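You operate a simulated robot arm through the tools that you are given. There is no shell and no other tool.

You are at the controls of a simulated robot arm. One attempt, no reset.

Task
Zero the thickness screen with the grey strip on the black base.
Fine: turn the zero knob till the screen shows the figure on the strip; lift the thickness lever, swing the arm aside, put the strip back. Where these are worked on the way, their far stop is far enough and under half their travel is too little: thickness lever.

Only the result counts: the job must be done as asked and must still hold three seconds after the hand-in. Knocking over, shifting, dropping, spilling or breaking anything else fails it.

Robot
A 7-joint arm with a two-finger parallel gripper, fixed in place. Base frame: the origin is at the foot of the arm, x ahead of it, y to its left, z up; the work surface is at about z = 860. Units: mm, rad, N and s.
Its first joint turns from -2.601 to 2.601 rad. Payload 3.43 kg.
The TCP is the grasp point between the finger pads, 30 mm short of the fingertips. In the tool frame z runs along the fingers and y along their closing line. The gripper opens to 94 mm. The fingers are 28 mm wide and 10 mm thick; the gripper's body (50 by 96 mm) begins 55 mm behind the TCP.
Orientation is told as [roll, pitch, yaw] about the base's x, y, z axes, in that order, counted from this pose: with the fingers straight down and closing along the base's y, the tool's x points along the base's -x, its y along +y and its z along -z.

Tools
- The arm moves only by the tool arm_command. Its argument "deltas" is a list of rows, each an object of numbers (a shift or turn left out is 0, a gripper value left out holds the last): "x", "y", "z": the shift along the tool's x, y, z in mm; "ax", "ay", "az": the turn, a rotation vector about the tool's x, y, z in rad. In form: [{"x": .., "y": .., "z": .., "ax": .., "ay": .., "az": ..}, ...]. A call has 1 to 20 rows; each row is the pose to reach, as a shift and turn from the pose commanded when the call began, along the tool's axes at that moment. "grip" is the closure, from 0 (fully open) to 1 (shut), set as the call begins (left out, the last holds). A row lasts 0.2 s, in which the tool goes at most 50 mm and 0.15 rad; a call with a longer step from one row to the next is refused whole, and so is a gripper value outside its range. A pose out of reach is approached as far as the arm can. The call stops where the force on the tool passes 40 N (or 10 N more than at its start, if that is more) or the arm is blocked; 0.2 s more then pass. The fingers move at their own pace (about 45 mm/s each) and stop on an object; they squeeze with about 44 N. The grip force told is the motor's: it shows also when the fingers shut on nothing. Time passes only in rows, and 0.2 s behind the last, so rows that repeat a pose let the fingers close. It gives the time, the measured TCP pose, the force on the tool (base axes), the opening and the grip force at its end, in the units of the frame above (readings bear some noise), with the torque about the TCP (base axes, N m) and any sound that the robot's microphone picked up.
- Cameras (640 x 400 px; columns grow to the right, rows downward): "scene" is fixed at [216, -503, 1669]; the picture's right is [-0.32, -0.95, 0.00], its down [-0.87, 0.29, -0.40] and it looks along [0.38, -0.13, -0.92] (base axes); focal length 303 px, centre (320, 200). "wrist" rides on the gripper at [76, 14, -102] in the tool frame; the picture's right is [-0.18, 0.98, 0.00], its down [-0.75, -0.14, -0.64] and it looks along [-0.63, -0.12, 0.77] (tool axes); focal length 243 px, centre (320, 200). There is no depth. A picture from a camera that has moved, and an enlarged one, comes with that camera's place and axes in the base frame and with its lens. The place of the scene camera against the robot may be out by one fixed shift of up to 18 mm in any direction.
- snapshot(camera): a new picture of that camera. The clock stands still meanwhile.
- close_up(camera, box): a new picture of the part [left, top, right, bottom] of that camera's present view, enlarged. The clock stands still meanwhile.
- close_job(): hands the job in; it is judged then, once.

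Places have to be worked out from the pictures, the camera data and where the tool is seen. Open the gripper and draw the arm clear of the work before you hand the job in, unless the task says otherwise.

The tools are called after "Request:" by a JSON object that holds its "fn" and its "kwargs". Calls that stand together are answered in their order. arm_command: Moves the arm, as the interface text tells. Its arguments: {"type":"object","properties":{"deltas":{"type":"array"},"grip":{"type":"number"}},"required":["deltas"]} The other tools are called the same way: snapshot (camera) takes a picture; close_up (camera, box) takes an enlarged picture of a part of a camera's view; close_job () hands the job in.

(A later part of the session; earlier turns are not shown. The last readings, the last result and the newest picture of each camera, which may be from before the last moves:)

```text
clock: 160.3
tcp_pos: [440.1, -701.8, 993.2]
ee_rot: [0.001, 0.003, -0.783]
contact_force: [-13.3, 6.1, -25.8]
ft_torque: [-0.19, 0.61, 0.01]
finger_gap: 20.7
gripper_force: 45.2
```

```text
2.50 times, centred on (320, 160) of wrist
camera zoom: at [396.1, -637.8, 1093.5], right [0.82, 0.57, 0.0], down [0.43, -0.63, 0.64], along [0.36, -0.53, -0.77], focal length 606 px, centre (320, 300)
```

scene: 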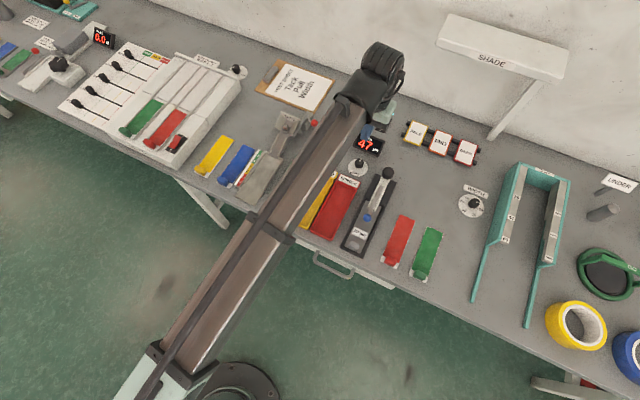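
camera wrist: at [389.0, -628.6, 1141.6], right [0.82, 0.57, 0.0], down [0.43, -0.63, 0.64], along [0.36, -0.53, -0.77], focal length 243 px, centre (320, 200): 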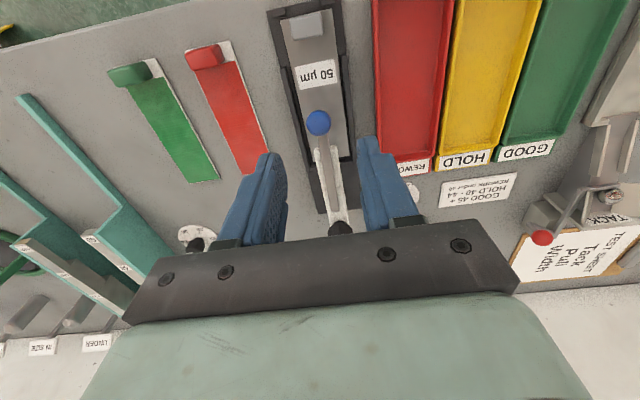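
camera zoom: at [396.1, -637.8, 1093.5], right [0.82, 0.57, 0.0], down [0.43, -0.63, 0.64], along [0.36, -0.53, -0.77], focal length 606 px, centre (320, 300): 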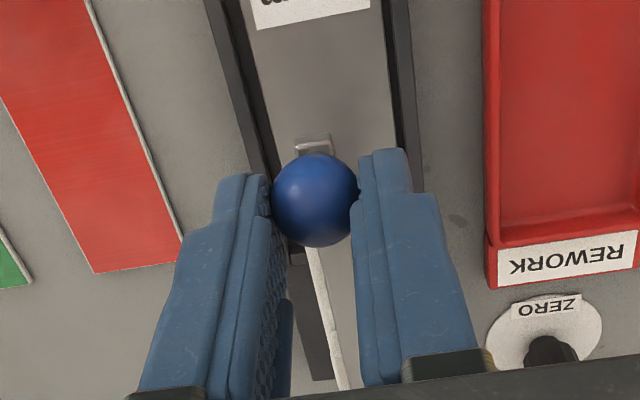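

Force rose to -26 N and the ball slipped in the fingers: the upper stop is reached. Ease 2 mm down, open, and rise clear.

Request:
{"fn": "arm_command", "kwargs": {"deltas": [{"z": 0.5, "x": 0.3}, {"z": 1, "x": 0.6}, {"z": 1, "x": 0.6}]}}

Request:
{"fn": "arm_command", "kwargs": {"deltas": [{"z": 0}, {"z": 0}, {"z": 0}], "grip": 0.5}}

Request:
{"fn": "arm_command", "kwargs": {"deltas": [{"z": -2}, {"z": -7}, {"z": -14}, {"z": -22}, {"z": -31}, {"z": -40}, {"z": -48}, {"z": -54}, {"z": -56}, {"z": -56}]}}

Request:
{"fn": "snapshot", "kwargs": {"camera": "wrist"}}

Request:
{"fn": "close_up", "kwargs": {"camera": "wrist", "box": [220, 80, 420, 240]}}

Request:
{"fn": "close_up", "kwargs": {"camera": "scene", "box": [340, 110, 460, 250]}}

```text
clock: 161.1
tcp_pos: [439.9, -700.8, 991.5]
ee_rot: [0.0, 0.001, -0.785]
contact_force: [-10.6, 4.6, -9.6]
ft_torque: [-0.87, -0.04, 0.03]
finger_gap: 20.7
gripper_force: 45.5
```

```text
clock: 161.9
tcp_pos: [439.5, -700.4, 991.3]
ee_rot: [0.002, 0.001, -0.786]
contact_force: [0.3, 0.0, -1.5]
ft_torque: [0.02, 0.01, 0.02]
finger_gap: 47.0
gripper_force: 0.0
```

```text
clock: 164.1
tcp_pos: [438.9, -701.5, 1045.8]
ee_rot: [0.002, 0.002, -0.785]
contact_force: [0.1, -0.4, -0.9]
ft_torque: [0.01, 0.03, -0.02]
finger_gap: 47.3
gripper_force: 0.1
```

```text
taken
camera wrist: at [395.5, -637.2, 1148.9], right [0.82, 0.57, 0.0], down [0.43, -0.63, 0.64], along [0.36, -0.53, -0.77], focal length 243 px, centre (320, 200)
```

wrist: 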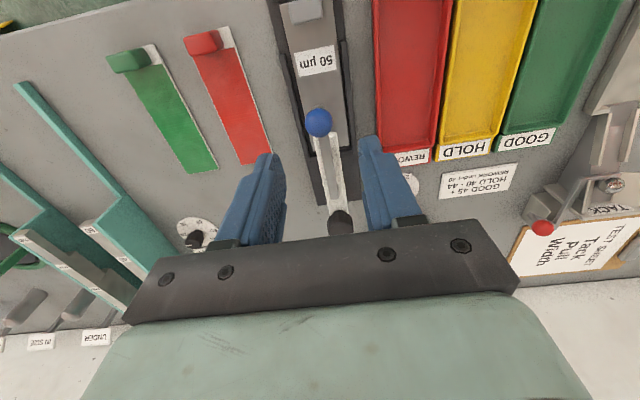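

```text
2.50 times, centred on (320, 160) of wrist
camera zoom: at [395.5, -637.2, 1148.9], right [0.82, 0.57, 0.0], down [0.43, -0.63, 0.64], along [0.36, -0.53, -0.77], focal length 606 px, centre (320, 300)
```

zoom: 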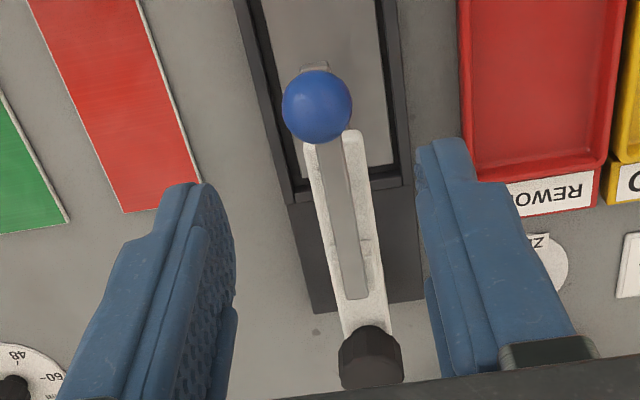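

```text
2.86 times, centred on (400, 180) of scene
camera zoom: at [216.0, -503.0, 1669.0], right [-0.32, -0.95, 0.0], down [-0.87, 0.29, -0.4], along [0.38, -0.13, -0.92], focal length 864 px, centre (91, 257)
```

zoom: 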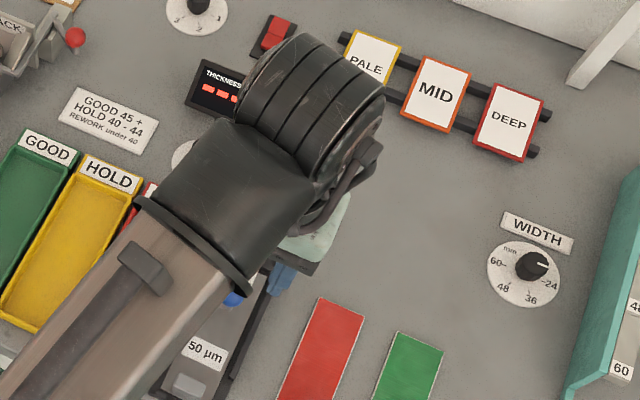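

Lever is up again (screen dashes). Now go back over the pivot knob with yaw -1.735 to swing the arm aside.

Request:
{"fn": "arm_command", "kwargs": {"deltas": [{"x": -3, "az": 0.02}, {"x": -9, "az": 0.07}, {"x": -18, "az": 0.13}, {"x": -27, "az": 0.2}, {"x": -37, "az": 0.27}, {"x": -47, "az": 0.34}, {"x": -57, "az": 0.41}, {"x": -67, "az": 0.48}, {"x": -77, "az": 0.55}, {"x": -87, "az": 0.62}, {"x": -97, "az": 0.69}, {"x": -107, "az": 0.76}, {"x": -116, "az": 0.83}, {"x": -125, "az": 0.89}, {"x": -131, "az": 0.93}, {"x": -134, "y": 0.4, "az": 0.95}, {"x": -134, "y": 0.4, "z": 8, "az": 0.95}, {"x": -134, "y": 0.4, "z": 15, "az": 0.95}, {"x": -134, "y": 0.4, "z": 15, "az": 0.95}], "grip": 0.52}}

Request:
{"fn": "close_up", "kwargs": {"camera": "wrist", "box": [220, 60, 420, 220]}}

Request:
{"fn": "snapshot", "kwargs": {"camera": "wrist"}}

```text
clock: 168.1
tcp_pos: [534.3, -794.2, 1031.2]
ee_rot: [-0.001, 0.002, -1.734]
contact_force: [-0.5, -0.7, -0.2]
ft_torque: [0.01, 0.01, 0.0]
finger_gap: 45.2
gripper_force: 0.1
```

```text
2.50 times, centred on (320, 140) of wrist
camera zoom: at [561.4, -722.4, 1133.8], right [0.94, -0.34, 0.0], down [-0.26, -0.72, 0.64], along [-0.22, -0.6, -0.77], focal length 606 px, centre (320, 350)
```

zoom: 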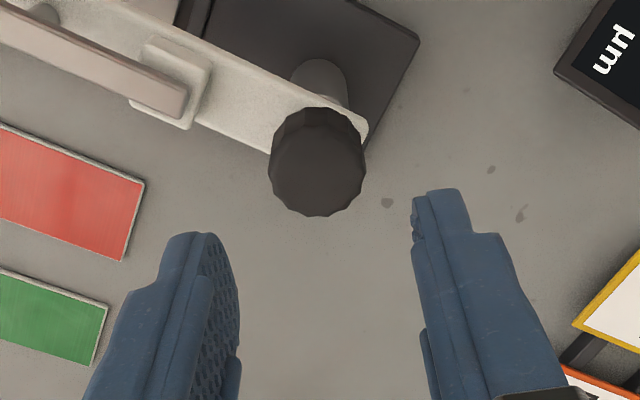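

```text
taken
camera wrist: at [561.4, -722.4, 1133.8], right [0.94, -0.34, 0.0], down [-0.26, -0.72, 0.64], along [-0.22, -0.6, -0.77], focal length 243 px, centre (320, 200)
```

wrist: 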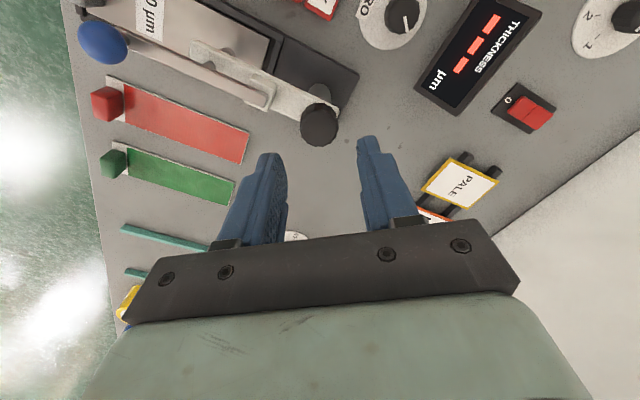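

Knob centred at (534,-796.1); I'll shift ~1.5 mm, descend to z≈962 and close on it.

Request:
{"fn": "arm_command", "kwargs": {"deltas": [{"x": -0.6, "y": -0.5, "z": 2}, {"x": -1.2, "y": -1.1, "z": 8}, {"x": -1.2, "y": -1.1, "z": 16}, {"x": -1.2, "y": -1.1, "z": 25}, {"x": -1.2, "y": -1.1, "z": 34}, {"x": -1.2, "y": -1.1, "z": 43}, {"x": -1.2, "y": -1.1, "z": 52}, {"x": -1.2, "y": -1.1, "z": 60}, {"x": -1.2, "y": -1.1, "z": 66}, {"x": -1.2, "y": -1.1, "z": 69}, {"x": -1.2, "y": -1.1, "z": 69}]}}

Request:
{"fn": "close_up", "kwargs": {"camera": "wrist", "box": [220, 80, 420, 240]}}

Request:
{"fn": "arm_command", "kwargs": {"deltas": [{"z": 0}, {"z": 0}, {"z": 0}, {"z": 0}], "grip": 1.0}}

```text
clock: 170.5
tcp_pos: [533.2, -795.5, 963.3]
ee_rot: [-0.001, 0.001, -1.735]
contact_force: [-0.5, -0.4, -0.3]
ft_torque: [-0.02, -0.03, 0.02]
finger_gap: 45.1
gripper_force: 0.0
```

```text
2.50 times, centred on (320, 160) of wrist
camera zoom: at [558.9, -722.6, 1064.2], right [0.94, -0.34, 0.0], down [-0.26, -0.72, 0.64], along [-0.22, -0.6, -0.77], focal length 606 px, centre (320, 300)
```

zoom: 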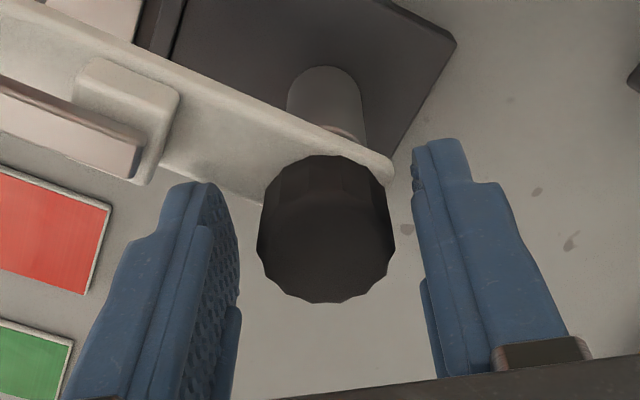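

```text
clock: 171.5
tcp_pos: [533.0, -794.8, 963.2]
ee_rot: [-0.001, 0.002, -1.734]
contact_force: [12.1, -2.9, -0.3]
ft_torque: [-0.09, -0.2, 0.11]
finger_gap: 28.3
gripper_force: 44.7
```

Gripped. Now swing back counter-clockwise in stages, starting with 0.4 rad.

Request:
{"fn": "arm_command", "kwargs": {"deltas": [{"y": 0.4, "az": -0.01}, {"y": 0.4, "az": -0.03}, {"y": 0.4, "az": -0.06}, {"y": 0.4, "az": -0.1}, {"y": 0.4, "az": -0.14}, {"y": 0.4, "az": -0.18}, {"y": 0.4, "az": -0.22}, {"y": 0.4, "az": -0.26}, {"y": 0.4, "az": -0.3}, {"y": 0.4, "az": -0.34}, {"y": 0.4, "az": -0.38}, {"y": 0.4, "az": -0.4}, {"y": 0.4, "az": -0.4}]}}

Request:
{"fn": "close_up", "kwargs": {"camera": "wrist", "box": [120, 0, 360, 160]}}

Request:
{"fn": "close_up", "kwargs": {"camera": "scene", "box": [340, 150, 460, 270]}}

```text
clock: 174.3
tcp_pos: [532.8, -795.5, 962.6]
ee_rot: [-0.001, 0.007, -1.332]
contact_force: [-3.8, 16.7, -20.2]
ft_torque: [0.0, -0.23, 0.01]
finger_gap: 28.4
gripper_force: 44.8
```

```text
2.50 times, centred on (240, 80) of wrist
camera zoom: at [529.7, -718.4, 1064.5], right [1.0, 0.05, 0.0], down [0.04, -0.77, 0.64], along [0.03, -0.64, -0.77], focal length 606 px, centre (520, 500)
```

zoom: 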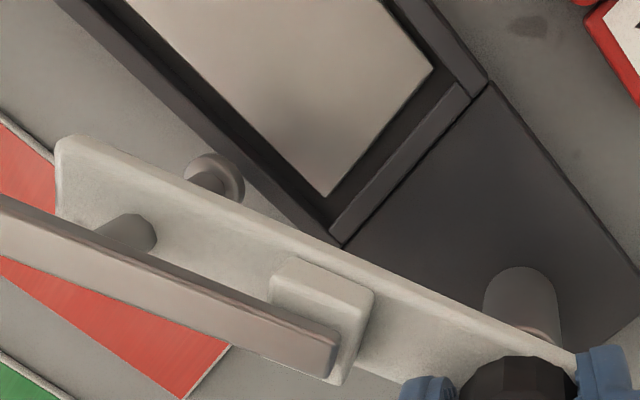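

```text
3.33 times, centred on (400, 210) of scene
camera zoom: at [216.0, -503.0, 1669.0], right [-0.32, -0.95, 0.0], down [-0.87, 0.29, -0.4], along [0.38, -0.13, -0.92], focal length 1008 px, centre (53, 167)
```

zoom: 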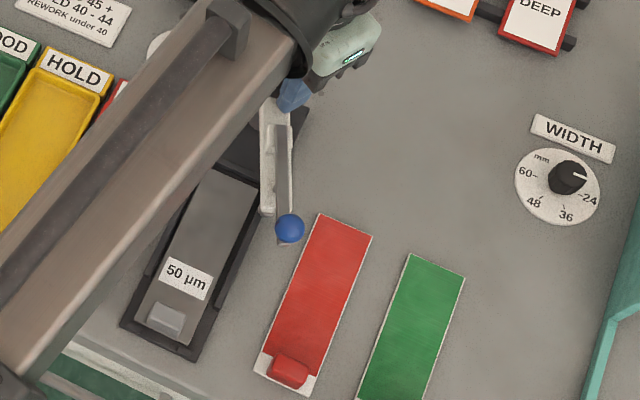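

Arm swinging aside, strip undisturbed. Relieve (+0.5 mm y, 0.5 down) and continue 0.45 rad.

Request:
{"fn": "arm_command", "kwargs": {"deltas": [{"x": 0.3, "y": 0.1, "z": 0.3, "az": -0.01}, {"x": 0.5, "y": 0.1, "z": 0.5, "az": -0.04}, {"x": 0.5, "y": 0.1, "z": 0.5, "az": -0.08}, {"x": 0.5, "y": 0.1, "z": 0.5, "az": -0.12}, {"x": 0.5, "y": 0.1, "z": 0.5, "az": -0.16}, {"x": 0.5, "y": 0.1, "z": 0.5, "az": -0.2}, {"x": 0.5, "y": 0.1, "z": 0.5, "az": -0.24}, {"x": 0.5, "y": 0.1, "z": 0.5, "az": -0.28}, {"x": 0.5, "y": 0.1, "z": 0.5, "az": -0.32}, {"x": 0.5, "y": 0.1, "z": 0.5, "az": -0.36}, {"x": 0.5, "y": 0.1, "z": 0.5, "az": -0.4}, {"x": 0.5, "y": 0.1, "z": 0.5, "az": -0.44}, {"x": 0.5, "y": 0.1, "z": 0.5, "az": -0.45}, {"x": 0.5, "y": 0.1, "z": 0.5, "az": -0.45}]}}

```text
clock: 177.3
tcp_pos: [533.7, -795.4, 962.3]
ee_rot: [0.002, 0.001, -0.886]
contact_force: [-1.4, 5.3, -8.5]
ft_torque: [0.48, 0.54, 0.01]
finger_gap: 28.4
gripper_force: 45.3
```

Loads are low. Continue another 0.45 rad.

Request:
{"fn": "arm_command", "kwargs": {"deltas": [{"az": -0.01}, {"az": -0.04}, {"az": -0.08}, {"az": -0.12}, {"az": -0.16}, {"az": -0.2}, {"az": -0.24}, {"az": -0.28}, {"az": -0.32}, {"az": -0.36}, {"az": -0.4}, {"az": -0.44}, {"az": -0.45}, {"az": -0.45}]}}

Request:
{"fn": "close_up", "kwargs": {"camera": "scene", "box": [340, 130, 480, 270]}}

```text
clock: 180.3
tcp_pos: [534.4, -795.1, 963.8]
ee_rot: [0.002, 0.001, -0.434]
contact_force: [2.2, 3.9, -3.4]
ft_torque: [0.21, 1.28, 0.0]
finger_gap: 28.3
gripper_force: 45.1
```

```text
2.86 times, centred on (410, 200) of scene
camera zoom: at [216.0, -503.0, 1669.0], right [-0.32, -0.95, 0.0], down [-0.87, 0.29, -0.4], along [0.38, -0.13, -0.92], focal length 864 px, centre (63, 200)
```

zoom: 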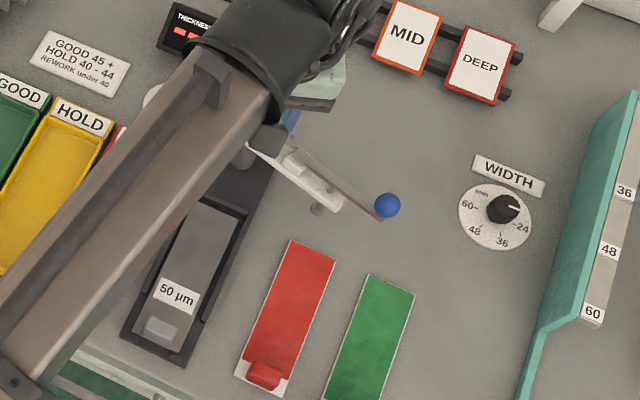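

Another 0.43 rad brings it back to the original parked angle (yaw ≈ 0).

Request:
{"fn": "arm_command", "kwargs": {"deltas": [{"az": -0.01}, {"az": -0.04}, {"az": -0.08}, {"az": -0.12}, {"az": -0.16}, {"az": -0.2}, {"az": -0.24}, {"az": -0.28}, {"az": -0.32}, {"az": -0.36}, {"az": -0.4}, {"az": -0.42}, {"az": -0.43}, {"az": -0.43}]}}

Request:
{"fn": "close_up", "kwargs": {"camera": "scene", "box": [340, 130, 480, 270]}}

Request:
{"fn": "close_up", "kwargs": {"camera": "wrist", "box": [220, 80, 420, 240]}}

```text
clock: 183.3
tcp_pos: [533.7, -795.5, 963.4]
ee_rot: [0.004, 0.002, -0.006]
contact_force: [-12.7, 3.8, -10.6]
ft_torque: [-0.61, 0.42, -0.02]
finger_gap: 28.3
gripper_force: 45.1
```

```text
2.86 times, centred on (410, 200) of scene
camera zoom: at [216.0, -503.0, 1669.0], right [-0.32, -0.95, 0.0], down [-0.87, 0.29, -0.4], along [0.38, -0.13, -0.92], focal length 864 px, centre (63, 200)
```

zoom: 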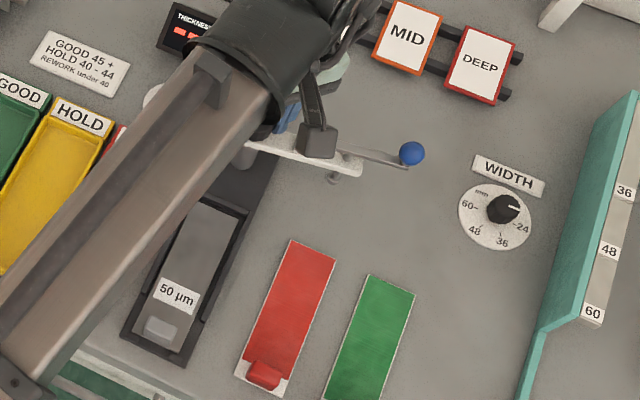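

```text
2.50 times, centred on (320, 160) of wrist
camera zoom: at [457.6, -781.1, 1064.4], right [0.19, 0.98, 0.0], down [0.75, -0.15, 0.64], along [0.63, -0.12, -0.77], focal length 606 px, centre (320, 300)
```

zoom: 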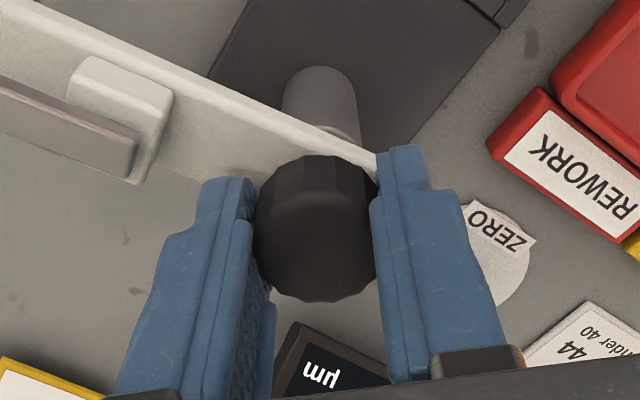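

The arm is back within ~1° of its original parking. I'll nudge 0.03 rad further to match, then release and rise.

Request:
{"fn": "arm_command", "kwargs": {"deltas": [{"az": -0.01}, {"az": -0.02}, {"az": -0.025}, {"az": -0.025}]}}

Request:
{"fn": "arm_command", "kwargs": {"deltas": [{"z": 0}, {"z": 0}, {"z": 0}], "grip": 0.52}}

Request:
{"fn": "arm_command", "kwargs": {"deltas": [{"z": -3}, {"z": -9}, {"z": -18}, {"z": -28}, {"z": -38}, {"z": -48}, {"z": -58}, {"z": -68}, {"z": -76}, {"z": -80}, {"z": -80}]}}

Request:
{"fn": "snapshot", "kwargs": {"camera": "wrist"}}

Request:
{"fn": "snapshot", "kwargs": {"camera": "scene"}}

```text
clock: 184.3
tcp_pos: [533.6, -795.5, 963.0]
ee_rot: [0.0, 0.0, 0.022]
contact_force: [-9.2, 7.5, -0.3]
ft_torque: [-0.38, 1.36, -0.22]
finger_gap: 28.5
gripper_force: 45.0
```

```text
clock: 185.1
tcp_pos: [534.4, -797.3, 962.1]
ee_rot: [0.001, 0.0, 0.021]
contact_force: [0.4, 0.0, -0.4]
ft_torque: [0.02, 0.0, 0.02]
finger_gap: 45.2
gripper_force: 0.0
```

```text
clock: 187.5
tcp_pos: [533.4, -795.6, 1043.2]
ee_rot: [0.004, -0.001, 0.022]
contact_force: [0.1, 0.3, -0.8]
ft_torque: [0.0, -0.02, 0.01]
finger_gap: 45.4
gripper_force: 0.1
```

```text
taken
camera wrist: at [457.1, -782.9, 1145.1], right [0.16, 0.99, 0.0], down [0.76, -0.13, 0.64], along [0.63, -0.1, -0.77], focal length 243 px, centre (320, 200)
```

wrist: 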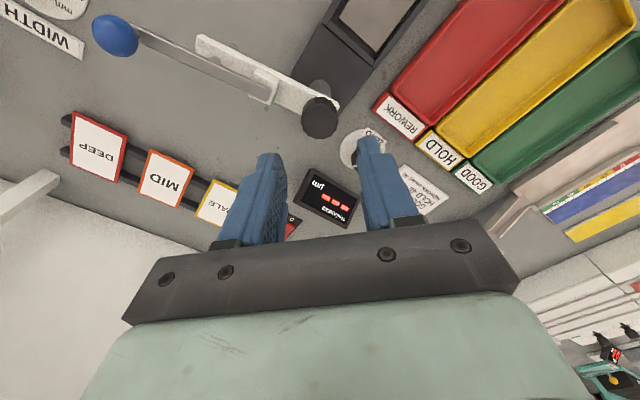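

```text
taken
```

scene: 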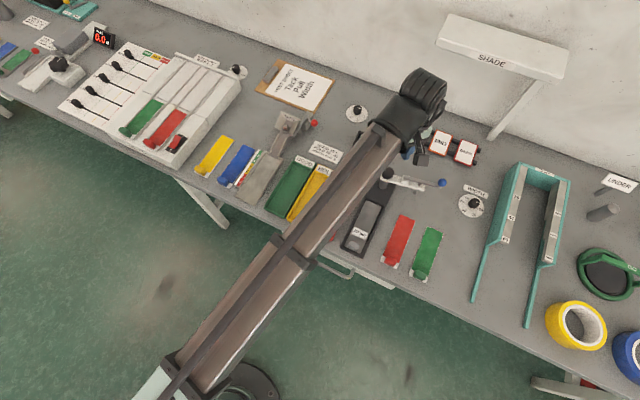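

Arm is parked against its outer stop with the lever up. Now move to hover above the strip's tab in the slot (391,-650.5) at yaw -0.785.

Request:
{"fn": "arm_command", "kwargs": {"deltas": [{"x": 2, "y": 2, "az": 0.02}, {"x": 7, "y": 8, "az": 0.06}, {"x": 15, "y": 16, "az": 0.11}, {"x": 24, "y": 25, "az": 0.16}, {"x": 33, "y": 35, "az": 0.21}, {"x": 43, "y": 45, "az": 0.26}, {"x": 53, "y": 56, "az": 0.31}, {"x": 63, "y": 67, "az": 0.36}, {"x": 73, "y": 78, "az": 0.41}, {"x": 83, "y": 88, "z": 5, "az": 0.46}, {"x": 93, "y": 99, "z": 11, "az": 0.51}, {"x": 103, "y": 110, "z": 17, "az": 0.56}, {"x": 112, "y": 119, "z": 23, "az": 0.61}, {"x": 120, "y": 128, "z": 29, "az": 0.66}, {"x": 127, "y": 136, "z": 35, "az": 0.71}, {"x": 133, "y": 142, "z": 40, "az": 0.75}, {"x": 137, "y": 146, "z": 43, "az": 0.78}, {"x": 139.2, "y": 148.2, "z": 43, "az": 0.807}, {"x": 139.2, "y": 148.2, "z": 43, "az": 0.807}], "grip": 0.5}}

Request:
{"fn": "snapshot", "kwargs": {"camera": "wrist"}}

Request:
{"fn": "close_up", "kwargs": {"camera": "wrist", "box": [240, 60, 400, 180]}}

Request:
{"fn": "close_up", "kwargs": {"camera": "scene", "box": [330, 110, 480, 250]}}

```text
clock: 191.5
tcp_pos: [391.9, -649.9, 1000.7]
ee_rot: [0.004, 0.002, -0.788]
contact_force: [0.3, 0.2, -0.3]
ft_torque: [0.0, 0.0, -0.01]
finger_gap: 47.0
gripper_force: 0.1
```

```text
taken
camera wrist: at [348.5, -586.6, 1102.0], right [0.83, 0.56, 0.0], down [0.43, -0.64, 0.64], along [0.36, -0.53, -0.77], focal length 243 px, centre (320, 200)
```

wrist: 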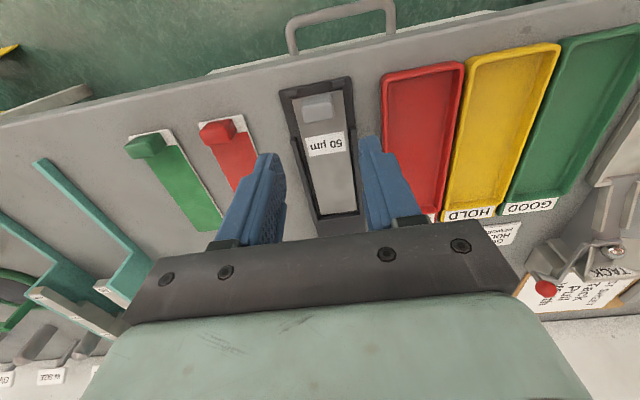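

```text
3.33 times, centred on (320, 120) of wrist
camera zoom: at [348.5, -586.6, 1102.0], right [0.83, 0.56, 0.0], down [0.43, -0.64, 0.64], along [0.36, -0.53, -0.77], focal length 809 px, centre (320, 467)
```

zoom: 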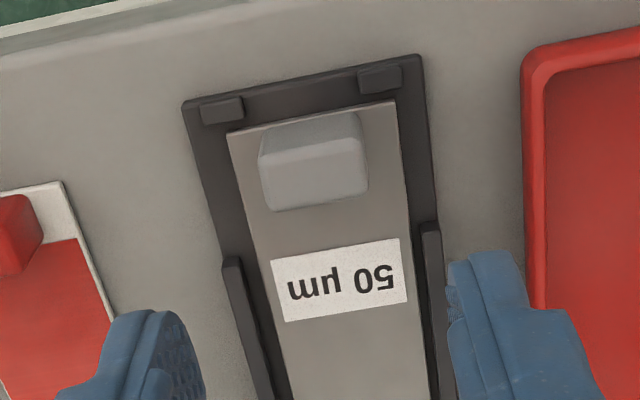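

```text
2.86 times, centred on (405, 180) of scene
camera zoom: at [216.0, -503.0, 1669.0], right [-0.32, -0.95, 0.0], down [-0.87, 0.29, -0.4], along [0.38, -0.13, -0.92], focal length 864 px, centre (77, 257)
```

zoom: 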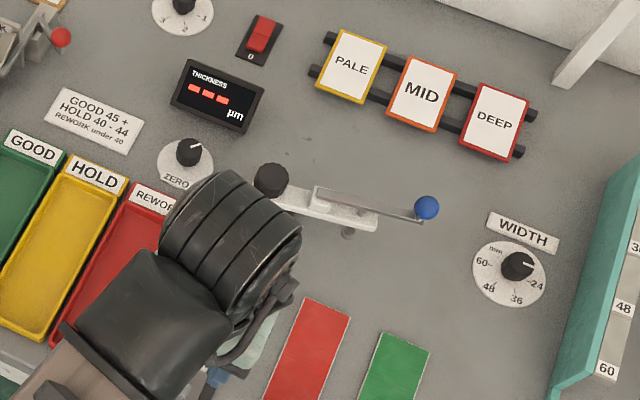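

Everything is as wanted: arm parked, lever up, screen dashed. Tab in slot at (390.5,-650.3); I'll trim 1.5 mm and descend to z≈900.5 around the tab.

Request:
{"fn": "arm_command", "kwargs": {"deltas": [{"x": 0.6, "y": -0.5, "z": 3, "ax": 0.002}, {"x": 1.3, "y": -1.1, "z": 11, "ax": 0.004, "ay": -0.002}, {"x": 1.3, "y": -1.1, "z": 21, "ax": 0.004, "ay": -0.002}, {"x": 1.3, "y": -1.1, "z": 32, "ax": 0.004, "ay": -0.002}, {"x": 1.3, "y": -1.1, "z": 43, "ax": 0.004, "ay": -0.002}, {"x": 1.3, "y": -1.1, "z": 54, "ax": 0.004, "ay": -0.002}, {"x": 1.3, "y": -1.1, "z": 65, "ax": 0.004, "ay": -0.002}, {"x": 1.3, "y": -1.1, "z": 75, "ax": 0.004, "ay": -0.002}, {"x": 1.3, "y": -1.1, "z": 84, "ax": 0.004, "ay": -0.002}, {"x": 1.3, "y": -1.1, "z": 91, "ax": 0.004, "ay": -0.002}, {"x": 1.3, "y": -1.1, "z": 96, "ax": 0.004, "ay": -0.002}, {"x": 1.3, "y": -1.1, "z": 99, "ax": 0.004, "ay": -0.002}, {"x": 1.3, "y": -1.1, "z": 100, "ax": 0.004, "ay": -0.002}, {"x": 1.3, "y": -1.1, "z": 100, "ax": 0.004, "ay": -0.002}]}}

Request:
{"fn": "close_up", "kwargs": {"camera": "wrist", "box": [240, 80, 400, 180]}}

```text
clock: 194.5
tcp_pos: [390.1, -650.0, 899.8]
ee_rot: [-0.002, 0.001, -0.785]
contact_force: [0.0, 0.1, 0.3]
ft_torque: [0.01, 0.01, 0.0]
finger_gap: 47.1
gripper_force: 0.0
```

```text
4.00 times, centred on (320, 130) of wrist
camera zoom: at [347.1, -585.8, 1001.9], right [0.83, 0.56, 0.0], down [0.43, -0.63, 0.64], along [0.36, -0.53, -0.77], focal length 970 px, centre (320, 480)
```

zoom: 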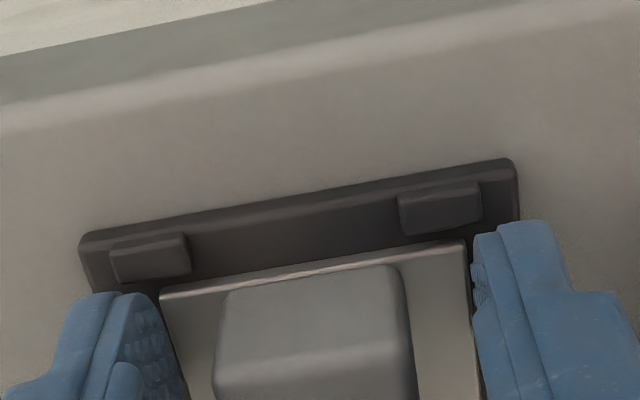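

Fingers are well placed around the tab. Close and do a gentle 3 mm lift test.

Request:
{"fn": "arm_command", "kwargs": {"deltas": [{"z": 0}, {"z": 0}, {"z": 0}, {"z": 0}, {"z": 0}], "grip": 1.0}}

Request:
{"fn": "arm_command", "kwargs": {"deltas": [{"z": -0.5}, {"z": -1}, {"z": -1.5}, {"z": -2}, {"z": -2.5}, {"z": -3}, {"z": -3}]}}

Request:
{"fn": "close_up", "kwargs": {"camera": "wrist", "box": [240, 80, 400, 180]}}

```text
clock: 195.7
tcp_pos: [391.0, -649.9, 899.4]
ee_rot: [-0.003, 0.001, -0.787]
contact_force: [0.2, -0.2, 0.2]
ft_torque: [0.01, -0.09, -0.07]
finger_gap: 27.3
gripper_force: 43.7
```

```text
clock: 197.3
tcp_pos: [390.0, -649.8, 904.0]
ee_rot: [-0.001, 0.0, -0.787]
contact_force: [0.6, 0.7, -3.5]
ft_torque: [0.1, 0.09, -0.01]
finger_gap: 27.4
gripper_force: 43.7
```

```text
4.00 times, centred on (320, 130) of wrist
camera zoom: at [345.9, -585.3, 1005.1], right [0.83, 0.56, 0.0], down [0.43, -0.63, 0.64], along [0.36, -0.53, -0.77], focal length 970 px, centre (320, 480)
```

zoom: 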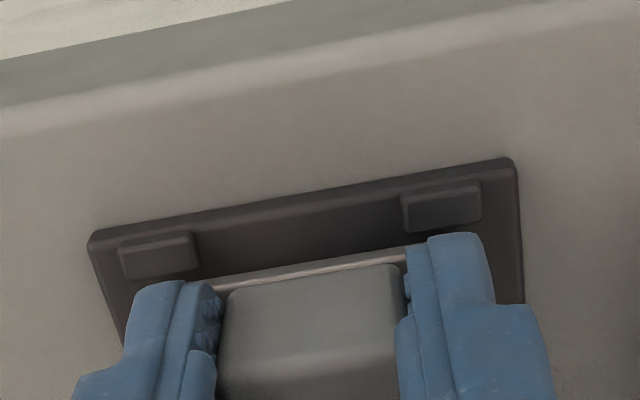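

The strip comes up with the fingers (−3.5 N). Lift gently to z≈944.

Request:
{"fn": "arm_command", "kwargs": {"deltas": [{"z": -1}, {"z": -2}, {"z": -4}, {"z": -6}, {"z": -8}, {"z": -10}, {"z": -12}, {"z": -14}, {"z": -17}, {"z": -20}, {"z": -23}, {"z": -26}, {"z": -29}, {"z": -32}, {"z": -35}, {"z": -38}, {"z": -40}, {"z": -41}, {"z": -41}]}}

Request:
{"fn": "close_up", "kwargs": {"camera": "wrist", "box": [220, 80, 420, 240]}}

```text
clock: 201.3
tcp_pos: [389.8, -649.3, 943.9]
ee_rot: [-0.003, 0.0, -0.788]
contact_force: [-0.3, 0.2, -2.2]
ft_torque: [0.06, 0.08, 0.01]
finger_gap: 27.5
gripper_force: 44.1
```

```text
2.50 times, centred on (320, 160) of wrist
camera zoom: at [346.2, -585.3, 1045.7], right [0.83, 0.56, 0.0], down [0.43, -0.63, 0.64], along [0.36, -0.53, -0.77], focal length 606 px, centre (320, 300)
```

zoom: 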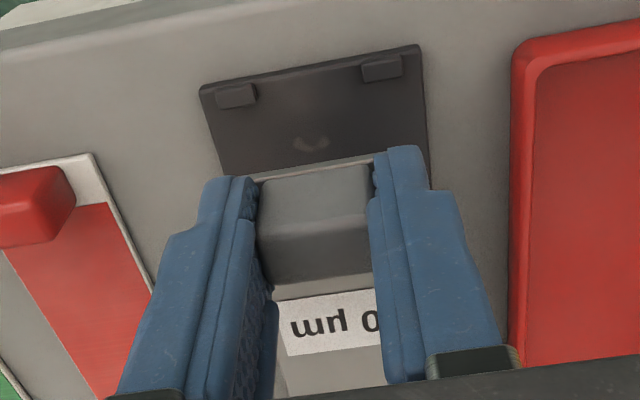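

Secure. Carry it back laterally at the same height — first half.

Request:
{"fn": "arm_command", "kwargs": {"deltas": [{"y": -1}, {"y": -4}, {"y": -9}, {"x": -0.4, "y": -16}, {"x": -0.7, "y": -24}, {"x": -1, "y": -33}, {"x": -1.3, "y": -43}, {"x": -1.6, "y": -54}, {"x": -1.9, "y": -65}, {"x": -2.2, "y": -76}, {"x": -2.5, "y": -87}, {"x": -2.9, "y": -98}, {"x": -3.2, "y": -108}, {"x": -3.5, "y": -117}, {"x": -3.7, "y": -124}, {"x": -3.8, "y": -128}, {"x": -3.85, "y": -130}, {"x": -3.85, "y": -130}]}}

Request:
{"fn": "close_up", "kwargs": {"camera": "wrist", "box": [220, 80, 420, 240]}}

```text
clock: 205.1
tcp_pos: [300.8, -744.0, 943.9]
ee_rot: [-0.002, 0.0, -0.787]
contact_force: [-0.7, -0.4, -1.7]
ft_torque: [0.06, 0.06, 0.0]
finger_gap: 27.6
gripper_force: 43.7
```

```text
2.50 times, centred on (320, 160) of wrist
camera zoom: at [257.0, -680.2, 1045.6], right [0.83, 0.56, 0.0], down [0.43, -0.63, 0.64], along [0.36, -0.53, -0.77], focal length 606 px, centre (320, 300)
```

zoom: 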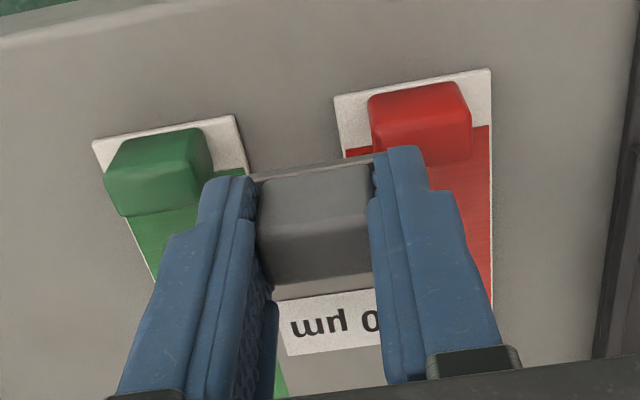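

Second half to the home position (210.8,-838.5).

Request:
{"fn": "arm_command", "kwargs": {"deltas": [{"y": -1}, {"y": -4}, {"y": -9}, {"x": -0.4, "y": -16}, {"x": -0.7, "y": -24}, {"x": -1, "y": -33}, {"x": -1.3, "y": -43}, {"x": -1.6, "y": -54}, {"x": -1.9, "y": -65}, {"x": -2.2, "y": -76}, {"x": -2.5, "y": -87}, {"x": -2.8, "y": -98}, {"x": -3, "y": -108}, {"x": -3.3, "y": -117}, {"x": -3.5, "y": -124}, {"x": -3.6, "y": -128}, {"x": -3.6, "y": -130.4}, {"x": -3.6, "y": -130.4}]}}

Request:
{"fn": "snapshot", "kwargs": {"camera": "wrist"}}

Request:
{"fn": "close_up", "kwargs": {"camera": "scene", "box": [400, 200, 560, 330]}}

```text
clock: 208.9
tcp_pos: [210.6, -838.9, 944.4]
ee_rot: [-0.001, -0.001, -0.788]
contact_force: [-1.1, 0.3, -2.8]
ft_torque: [0.11, 0.09, 0.01]
finger_gap: 27.4
gripper_force: 44.1
```

```text
taken
camera wrist: at [166.7, -775.2, 1046.5], right [0.83, 0.56, 0.0], down [0.43, -0.63, 0.64], along [0.36, -0.53, -0.77], focal length 243 px, centre (320, 200)
```

wrist: 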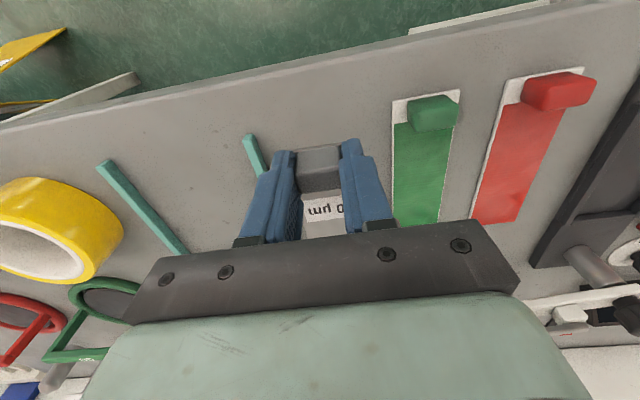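

```text
3.08 times, centred on (480, 265) of scene
camera zoom: at [216.0, -503.0, 1669.0], right [-0.32, -0.95, 0.0], down [-0.87, 0.29, -0.4], along [0.38, -0.13, -0.92], focal length 931 px, centre (-172, 0)
```

zoom: 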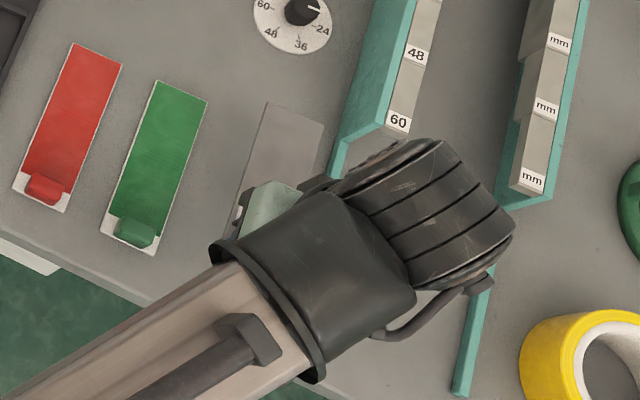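

At the home position, same view as when lifted. Descend 43 mm to z≈901, then slowly to contact.

Request:
{"fn": "arm_command", "kwargs": {"deltas": [{"z": 1}, {"z": 3}, {"z": 6}, {"z": 9}, {"z": 12}, {"z": 15}, {"z": 18}, {"z": 21}, {"z": 24}, {"z": 27}, {"z": 30}, {"z": 33}, {"z": 36}, {"z": 39}, {"z": 41}, {"z": 42.5}, {"z": 43}, {"z": 43}]}}

Request:
{"fn": "arm_command", "kwargs": {"deltas": [{"z": 0.5}, {"z": 1}, {"z": 1.5}, {"z": 2}, {"z": 2.5}, {"z": 3}, {"z": 3.5}, {"z": 4}, {"z": 4}]}}

Request:
{"fn": "close_up", "kwargs": {"camera": "wrist", "box": [240, 80, 400, 180]}}

```text
clock: 212.7
tcp_pos: [211.1, -838.9, 902.0]
ee_rot: [-0.001, 0.0, -0.788]
contact_force: [-0.6, -0.2, -2.6]
ft_torque: [0.08, 0.05, 0.02]
finger_gap: 27.2
gripper_force: 44.0
```

```text
clock: 214.7
tcp_pos: [210.5, -839.3, 897.9]
ee_rot: [0.0, 0.0, -0.786]
contact_force: [0.3, 0.1, -1.9]
ft_torque: [0.09, 0.05, 0.01]
finger_gap: 27.4
gripper_force: 44.1
```

```text
4.00 times, centred on (320, 130) of wrist
camera zoom: at [166.9, -774.6, 999.5], right [0.83, 0.56, 0.0], down [0.43, -0.63, 0.64], along [0.36, -0.53, -0.77], focal length 970 px, centre (320, 480)
```

zoom: 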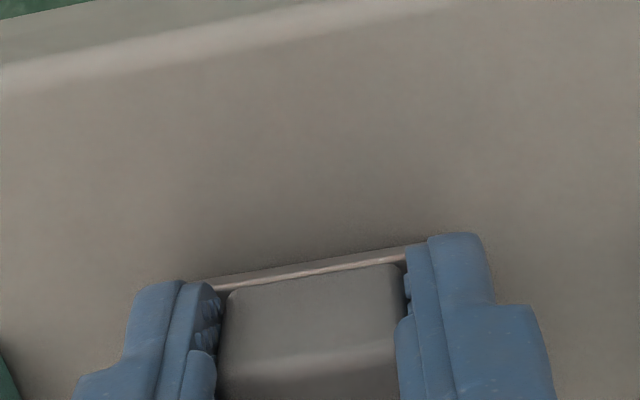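

Still free at z≈897. Another 3 mm in half-millimetre steps.

Request:
{"fn": "arm_command", "kwargs": {"deltas": [{"z": 0.5}, {"z": 1}, {"z": 1.5}, {"z": 2}, {"z": 2}]}}

Request:
{"fn": "arm_command", "kwargs": {"deltas": [{"z": 0.4}, {"z": 0.8}, {"z": 0.8}]}}

```text
clock: 215.9
tcp_pos: [210.3, -839.1, 895.4]
ee_rot: [-0.002, 0.0, -0.787]
contact_force: [-0.7, -0.6, -3.2]
ft_torque: [0.03, 0.05, -0.02]
finger_gap: 27.4
gripper_force: 43.8
```

```text
clock: 216.7
tcp_pos: [210.8, -838.8, 895.8]
ee_rot: [-0.003, 0.0, -0.787]
contact_force: [-0.2, -0.2, -2.8]
ft_torque: [0.1, 0.07, 0.02]
finger_gap: 27.4
gripper_force: 44.3
```

Request:
{"fn": "arm_command", "kwargs": {"deltas": [{"z": 0.4}, {"z": 0.8}, {"z": 0.8}]}}

```text
clock: 217.5
tcp_pos: [211.5, -838.9, 895.2]
ee_rot: [-0.002, 0.0, -0.787]
contact_force: [-1.1, -1.5, 2.8]
ft_torque: [-0.39, -0.44, -0.22]
finger_gap: 27.6
gripper_force: 44.2
```

First contact at the far end of the strip (+2.8 N). Half a millimetre more, then release.

Request:
{"fn": "arm_command", "kwargs": {"deltas": [{"z": 0.3}, {"z": 0.6}, {"z": 0.6}]}}

Request:
{"fn": "arm_command", "kwargs": {"deltas": [{"z": 0}, {"z": 0}, {"z": 0}, {"z": 0}], "grip": 0.5}}

Request:
{"fn": "arm_command", "kwargs": {"deltas": [{"z": -2}, {"z": -8}, {"z": -17}, {"z": -28}, {"z": -40}, {"z": -52}, {"z": -64}, {"z": -76}, {"z": -87}, {"z": -96}, {"z": -100}, {"z": -100}]}}

Request:
{"fn": "snapshot", "kwargs": {"camera": "wrist"}}

Request:
{"fn": "close_up", "kwargs": {"camera": "wrist", "box": [240, 60, 400, 180]}}

```text
clock: 218.3
tcp_pos: [211.5, -839.3, 895.2]
ee_rot: [-0.001, 0.0, -0.788]
contact_force: [0.6, -0.1, 10.5]
ft_torque: [-0.62, -0.99, -0.04]
finger_gap: 27.4
gripper_force: 44.3
```

```text
clock: 219.3
tcp_pos: [211.2, -839.2, 893.0]
ee_rot: [-0.002, -0.001, -0.787]
contact_force: [-3.2, -1.4, 5.1]
ft_torque: [0.07, -0.07, 0.02]
finger_gap: 45.8
gripper_force: 0.1
```

```text
clock: 221.9
tcp_pos: [210.2, -839.7, 993.9]
ee_rot: [-0.002, 0.0, -0.788]
contact_force: [0.2, -0.4, 0.2]
ft_torque: [-0.03, 0.04, -0.01]
finger_gap: 47.3
gripper_force: 0.0
```

```text
taken
camera wrist: at [166.5, -774.6, 1095.2], right [0.83, 0.56, 0.0], down [0.43, -0.63, 0.64], along [0.36, -0.53, -0.77], focal length 243 px, centre (320, 200)
```

wrist: 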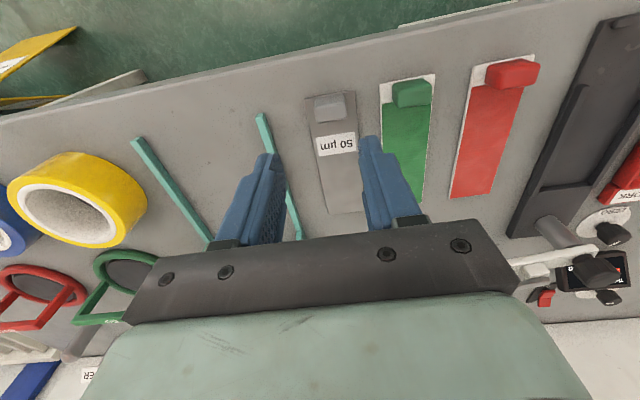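

```text
3.33 times, centred on (320, 120) of wrist
camera zoom: at [166.5, -774.6, 1095.2], right [0.83, 0.56, 0.0], down [0.43, -0.63, 0.64], along [0.36, -0.53, -0.77], focal length 809 px, centre (320, 467)
```

zoom: 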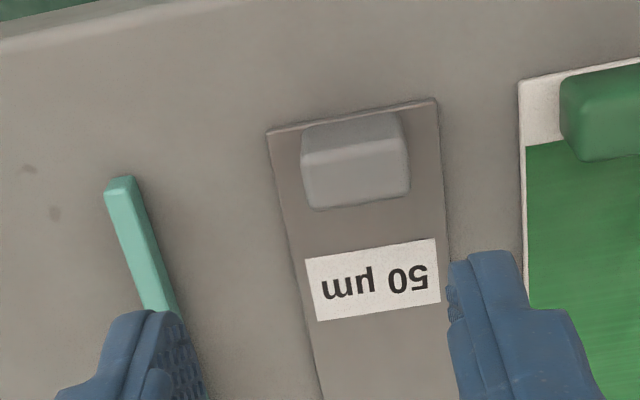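

The strip landed about 10 mm too far left (a fingertip dragged the plate as it opened): tab is at (217.6,-831.7), should be ≈(211,-838.5). I'll re-grip slightly higher, lift a little, and set it back properly.

Request:
{"fn": "arm_command", "kwargs": {"deltas": [{"y": 3, "z": 3}, {"x": -0.3, "y": 7, "z": 11}, {"x": -0.5, "y": 10, "z": 21}, {"x": -0.5, "y": 10, "z": 32}, {"x": -0.5, "y": 10, "z": 43}, {"x": -0.5, "y": 10, "z": 54}, {"x": -0.5, "y": 10, "z": 64}, {"x": -0.5, "y": 10, "z": 70}, {"x": -0.5, "y": 10, "z": 72}, {"x": -0.5, "y": 10, "z": 72}]}}

Request:
{"fn": "close_up", "kwargs": {"camera": "wrist", "box": [240, 80, 400, 180]}}

```text
clock: 224.1
tcp_pos: [217.9, -831.2, 923.3]
ee_rot: [-0.002, 0.0, -0.788]
contact_force: [-0.4, -0.2, 0.3]
ft_torque: [-0.02, 0.0, -0.01]
finger_gap: 47.0
gripper_force: 0.1
```

```text
4.00 times, centred on (320, 130) of wrist
camera zoom: at [174.5, -767.9, 1024.0], right [0.83, 0.56, 0.0], down [0.43, -0.63, 0.64], along [0.36, -0.53, -0.77], focal length 970 px, centre (320, 480)
```

zoom: 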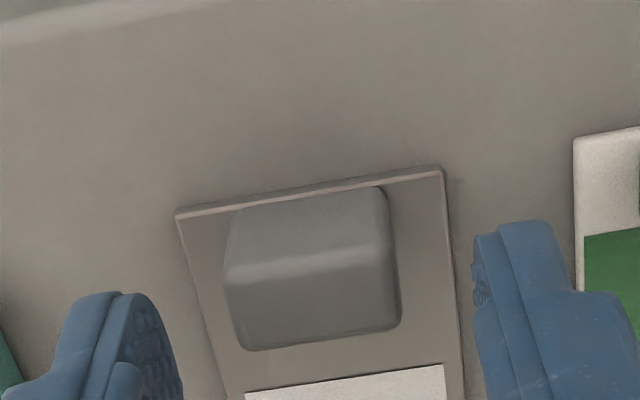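

Centred (tab at (217.5,-832.7)). Descend to z≈896.5 and close.

Request:
{"fn": "arm_command", "kwargs": {"deltas": [{"y": -0.6, "z": 2}, {"y": -1.2, "z": 7}, {"y": -1.2, "z": 13}, {"y": -1.2, "z": 18}, {"y": -1.2, "z": 22}, {"y": -1.2, "z": 25}, {"y": -1.2, "z": 26}, {"y": -1.2, "z": 26}]}}

Request:
{"fn": "arm_command", "kwargs": {"deltas": [{"z": 0}, {"z": 0}, {"z": 0}, {"z": 0}, {"z": 0}], "grip": 1.0}}

Request:
{"fn": "close_up", "kwargs": {"camera": "wrist", "box": [240, 80, 400, 180]}}

```text
clock: 225.9
tcp_pos: [217.9, -832.6, 894.7]
ee_rot: [-0.003, 0.0, -0.787]
contact_force: [-0.2, 0.6, -0.2]
ft_torque: [-0.03, -0.01, -0.02]
finger_gap: 46.7
gripper_force: 0.0
```

```text
clock: 227.1
tcp_pos: [217.1, -831.7, 895.7]
ee_rot: [-0.002, 0.0, -0.786]
contact_force: [0.6, -0.3, 0.2]
ft_torque: [-0.04, -0.08, -0.07]
finger_gap: 27.5
gripper_force: 43.7
```

```text
4.00 times, centred on (320, 130) of wrist
camera zoom: at [173.9, -768.2, 997.2], right [0.83, 0.56, 0.0], down [0.43, -0.63, 0.64], along [0.36, -0.53, -0.77], focal length 970 px, centre (320, 480)
```

zoom: 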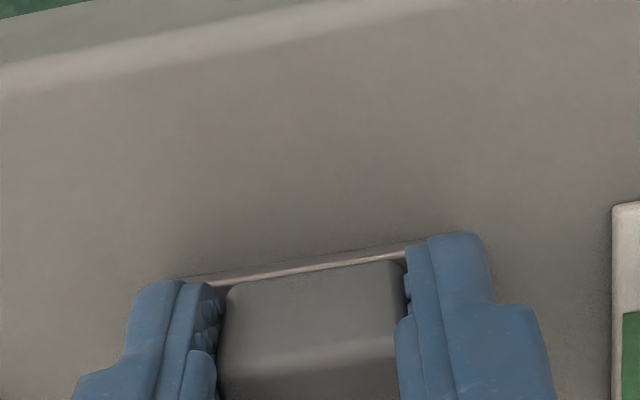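

Gripped at z≈895.3. Gentle lift of 5 mm and check.

Request:
{"fn": "arm_command", "kwargs": {"deltas": [{"z": -0.5}, {"z": -1}, {"z": -1.5}, {"z": -2}, {"z": -2.5}, {"z": -3}, {"z": -3.5}, {"z": -4}, {"z": -4.5}, {"z": -5}, {"z": -6}, {"z": -7}, {"z": -8}, {"z": -8}]}}

Request:
{"fn": "close_up", "kwargs": {"camera": "wrist", "box": [240, 80, 400, 180]}}

```text
clock: 230.1
tcp_pos: [219.1, -833.9, 902.9]
ee_rot: [-0.003, -0.002, -0.786]
contact_force: [0.6, -0.2, -2.0]
ft_torque: [0.1, 0.05, -0.01]
finger_gap: 27.4
gripper_force: 43.9
```

```text
4.00 times, centred on (320, 130) of wrist
camera zoom: at [173.8, -769.0, 1005.0], right [0.83, 0.56, 0.0], down [0.43, -0.63, 0.64], along [0.36, -0.53, -0.77], focal length 970 px, centre (320, 480)
```

zoom: 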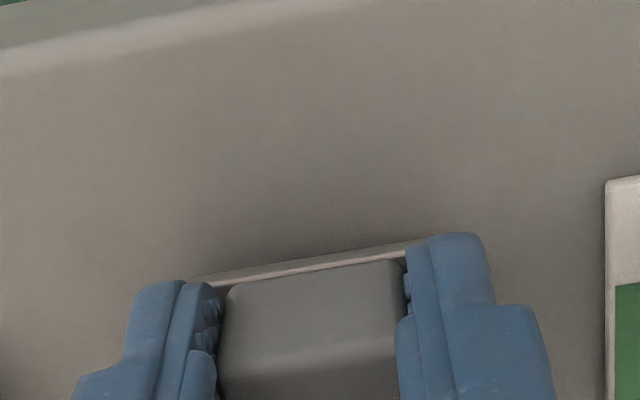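

Held level. Shift 9.4 mm right back to its original line, then lower to just touch.

Request:
{"fn": "arm_command", "kwargs": {"deltas": [{"y": -0.5}, {"y": -1.5}, {"x": 0.2, "y": -3}, {"x": 0.4, "y": -4.5}, {"x": 0.6, "y": -6}, {"x": 0.7, "y": -7.5}, {"x": 0.7, "y": -8.7}, {"x": 0.7, "y": -9.4}, {"x": 0.7, "y": -9.4}, {"x": 0.7, "y": -9.4, "z": 1}, {"x": 0.7, "y": -9.4, "z": 2}, {"x": 0.7, "y": -9.4, "z": 3}, {"x": 0.7, "y": -9.4, "z": 4}, {"x": 0.7, "y": -9.4, "z": 5}, {"x": 0.7, "y": -9.4, "z": 5.8}, {"x": 0.7, "y": -9.4, "z": 6.4}, {"x": 0.7, "y": -9.4, "z": 6.4}]}}

Request:
{"fn": "arm_command", "kwargs": {"deltas": [{"z": 0.3}, {"z": 0.6}, {"z": 0.6}]}}

```text
clock: 233.7
tcp_pos: [210.8, -839.0, 897.3]
ee_rot: [-0.002, 0.0, -0.788]
contact_force: [0.0, -0.1, -1.0]
ft_torque: [0.11, 0.11, 0.04]
finger_gap: 27.3
gripper_force: 44.3
```

```text
clock: 234.5
tcp_pos: [211.7, -841.3, 895.3]
ee_rot: [-0.002, 0.0, -0.787]
contact_force: [0.2, -0.3, -2.6]
ft_torque: [0.1, 0.08, 0.03]
finger_gap: 27.2
gripper_force: 43.8
```

Still carrying its weight; another 0.6 mm.

Request:
{"fn": "arm_command", "kwargs": {"deltas": [{"z": 0.3}, {"z": 0.6}, {"z": 0.6}]}}

```text
clock: 235.3
tcp_pos: [209.8, -838.1, 896.5]
ee_rot: [-0.002, 0.0, -0.787]
contact_force: [0.2, -0.1, -2.2]
ft_torque: [0.09, 0.07, 0.0]
finger_gap: 27.3
gripper_force: 43.8
```

Request:
{"fn": "arm_command", "kwargs": {"deltas": [{"z": 0.3}, {"z": 0.6}, {"z": 0.6}]}}

Request:
{"fn": "close_up", "kwargs": {"camera": "wrist", "box": [240, 80, 400, 180]}}

```text
clock: 236.1
tcp_pos: [210.9, -839.5, 895.7]
ee_rot: [-0.001, 0.0, -0.785]
contact_force: [-0.2, 1.3, -2.2]
ft_torque: [0.11, 0.06, -0.03]
finger_gap: 27.4
gripper_force: 44.0
```

```text
4.00 times, centred on (320, 130) of wrist
camera zoom: at [166.6, -775.0, 997.5], right [0.83, 0.56, 0.0], down [0.43, -0.63, 0.64], along [0.36, -0.53, -0.77], focal length 970 px, centre (320, 480)
```

zoom: 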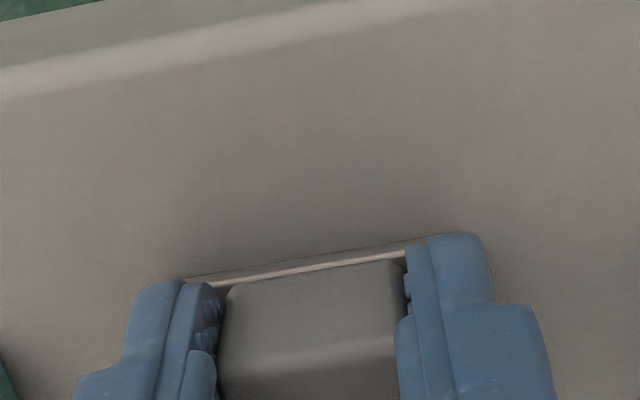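

Practically touching. A final 0.4 mm and open.

Request:
{"fn": "arm_command", "kwargs": {"deltas": [{"z": 0.2}, {"z": 0.4}, {"z": 0.4}]}}

Request:
{"fn": "arm_command", "kwargs": {"deltas": [{"z": 0}, {"z": 0}, {"z": 0}, {"z": 0}], "grip": 0.5}}

Request:
{"fn": "close_up", "kwargs": {"camera": "wrist", "box": [240, 80, 400, 180]}}

```text
clock: 236.9
tcp_pos: [210.1, -839.5, 895.1]
ee_rot: [-0.002, -0.001, -0.788]
contact_force: [-0.4, 0.6, -2.1]
ft_torque: [0.03, 0.07, -0.01]
finger_gap: 27.5
gripper_force: 44.6
```

```text
clock: 237.9
tcp_pos: [210.6, -840.1, 896.1]
ee_rot: [0.0, 0.0, -0.786]
contact_force: [-0.2, 0.0, 0.1]
ft_torque: [0.03, 0.01, 0.0]
finger_gap: 47.2
gripper_force: 0.0
```

```text
4.00 times, centred on (320, 130) of wrist
camera zoom: at [166.6, -775.1, 997.5], right [0.83, 0.56, 0.0], down [0.43, -0.63, 0.64], along [0.36, -0.53, -0.77], focal length 970 px, centre (320, 480)
```

zoom: 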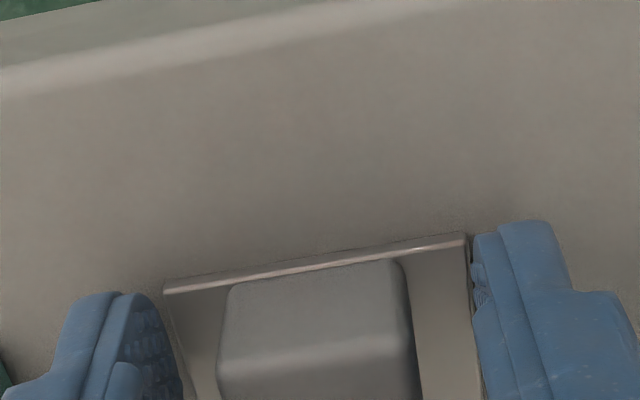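

Released cleanly this time with the tab centred between the fingers. Rise straight up and verify the strip's position.

Request:
{"fn": "arm_command", "kwargs": {"deltas": [{"z": -2}, {"z": -8}, {"z": -17}, {"z": -28}, {"z": -40}, {"z": -52}, {"z": -64}, {"z": -76}, {"z": -87}, {"z": -96}, {"z": -100}, {"z": -100}]}}

Request:
{"fn": "snapshot", "kwargs": {"camera": "wrist"}}

Request:
{"fn": "close_up", "kwargs": {"camera": "wrist", "box": [240, 60, 400, 180]}}

```text
clock: 240.5
tcp_pos: [211.5, -838.9, 995.4]
ee_rot: [-0.001, 0.0, -0.787]
contact_force: [-0.2, 0.2, 0.5]
ft_torque: [-0.01, 0.0, 0.02]
finger_gap: 47.1
gripper_force: 0.0
```

```text
taken
camera wrist: at [167.3, -774.4, 1097.6], right [0.83, 0.56, 0.0], down [0.43, -0.63, 0.64], along [0.36, -0.53, -0.77], focal length 243 px, centre (320, 200)
```

wrist: 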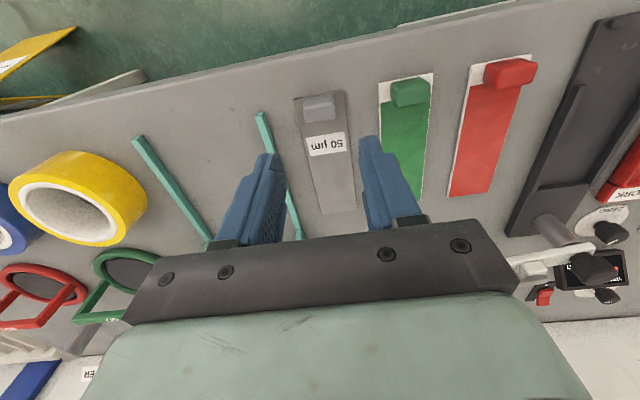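

```text
3.33 times, centred on (320, 120) of wrist
camera zoom: at [167.3, -774.4, 1097.6], right [0.83, 0.56, 0.0], down [0.43, -0.63, 0.64], along [0.36, -0.53, -0.77], focal length 809 px, centre (320, 467)
```

zoom: 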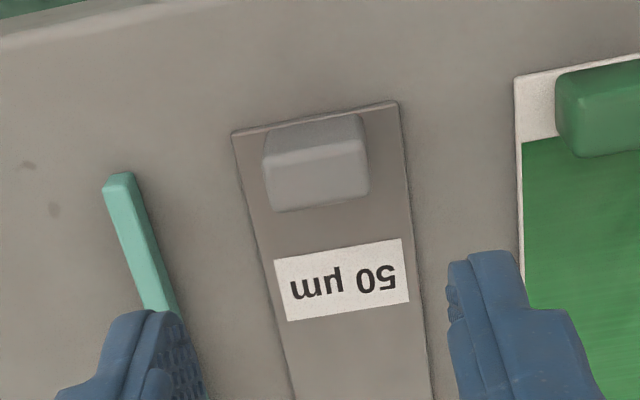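

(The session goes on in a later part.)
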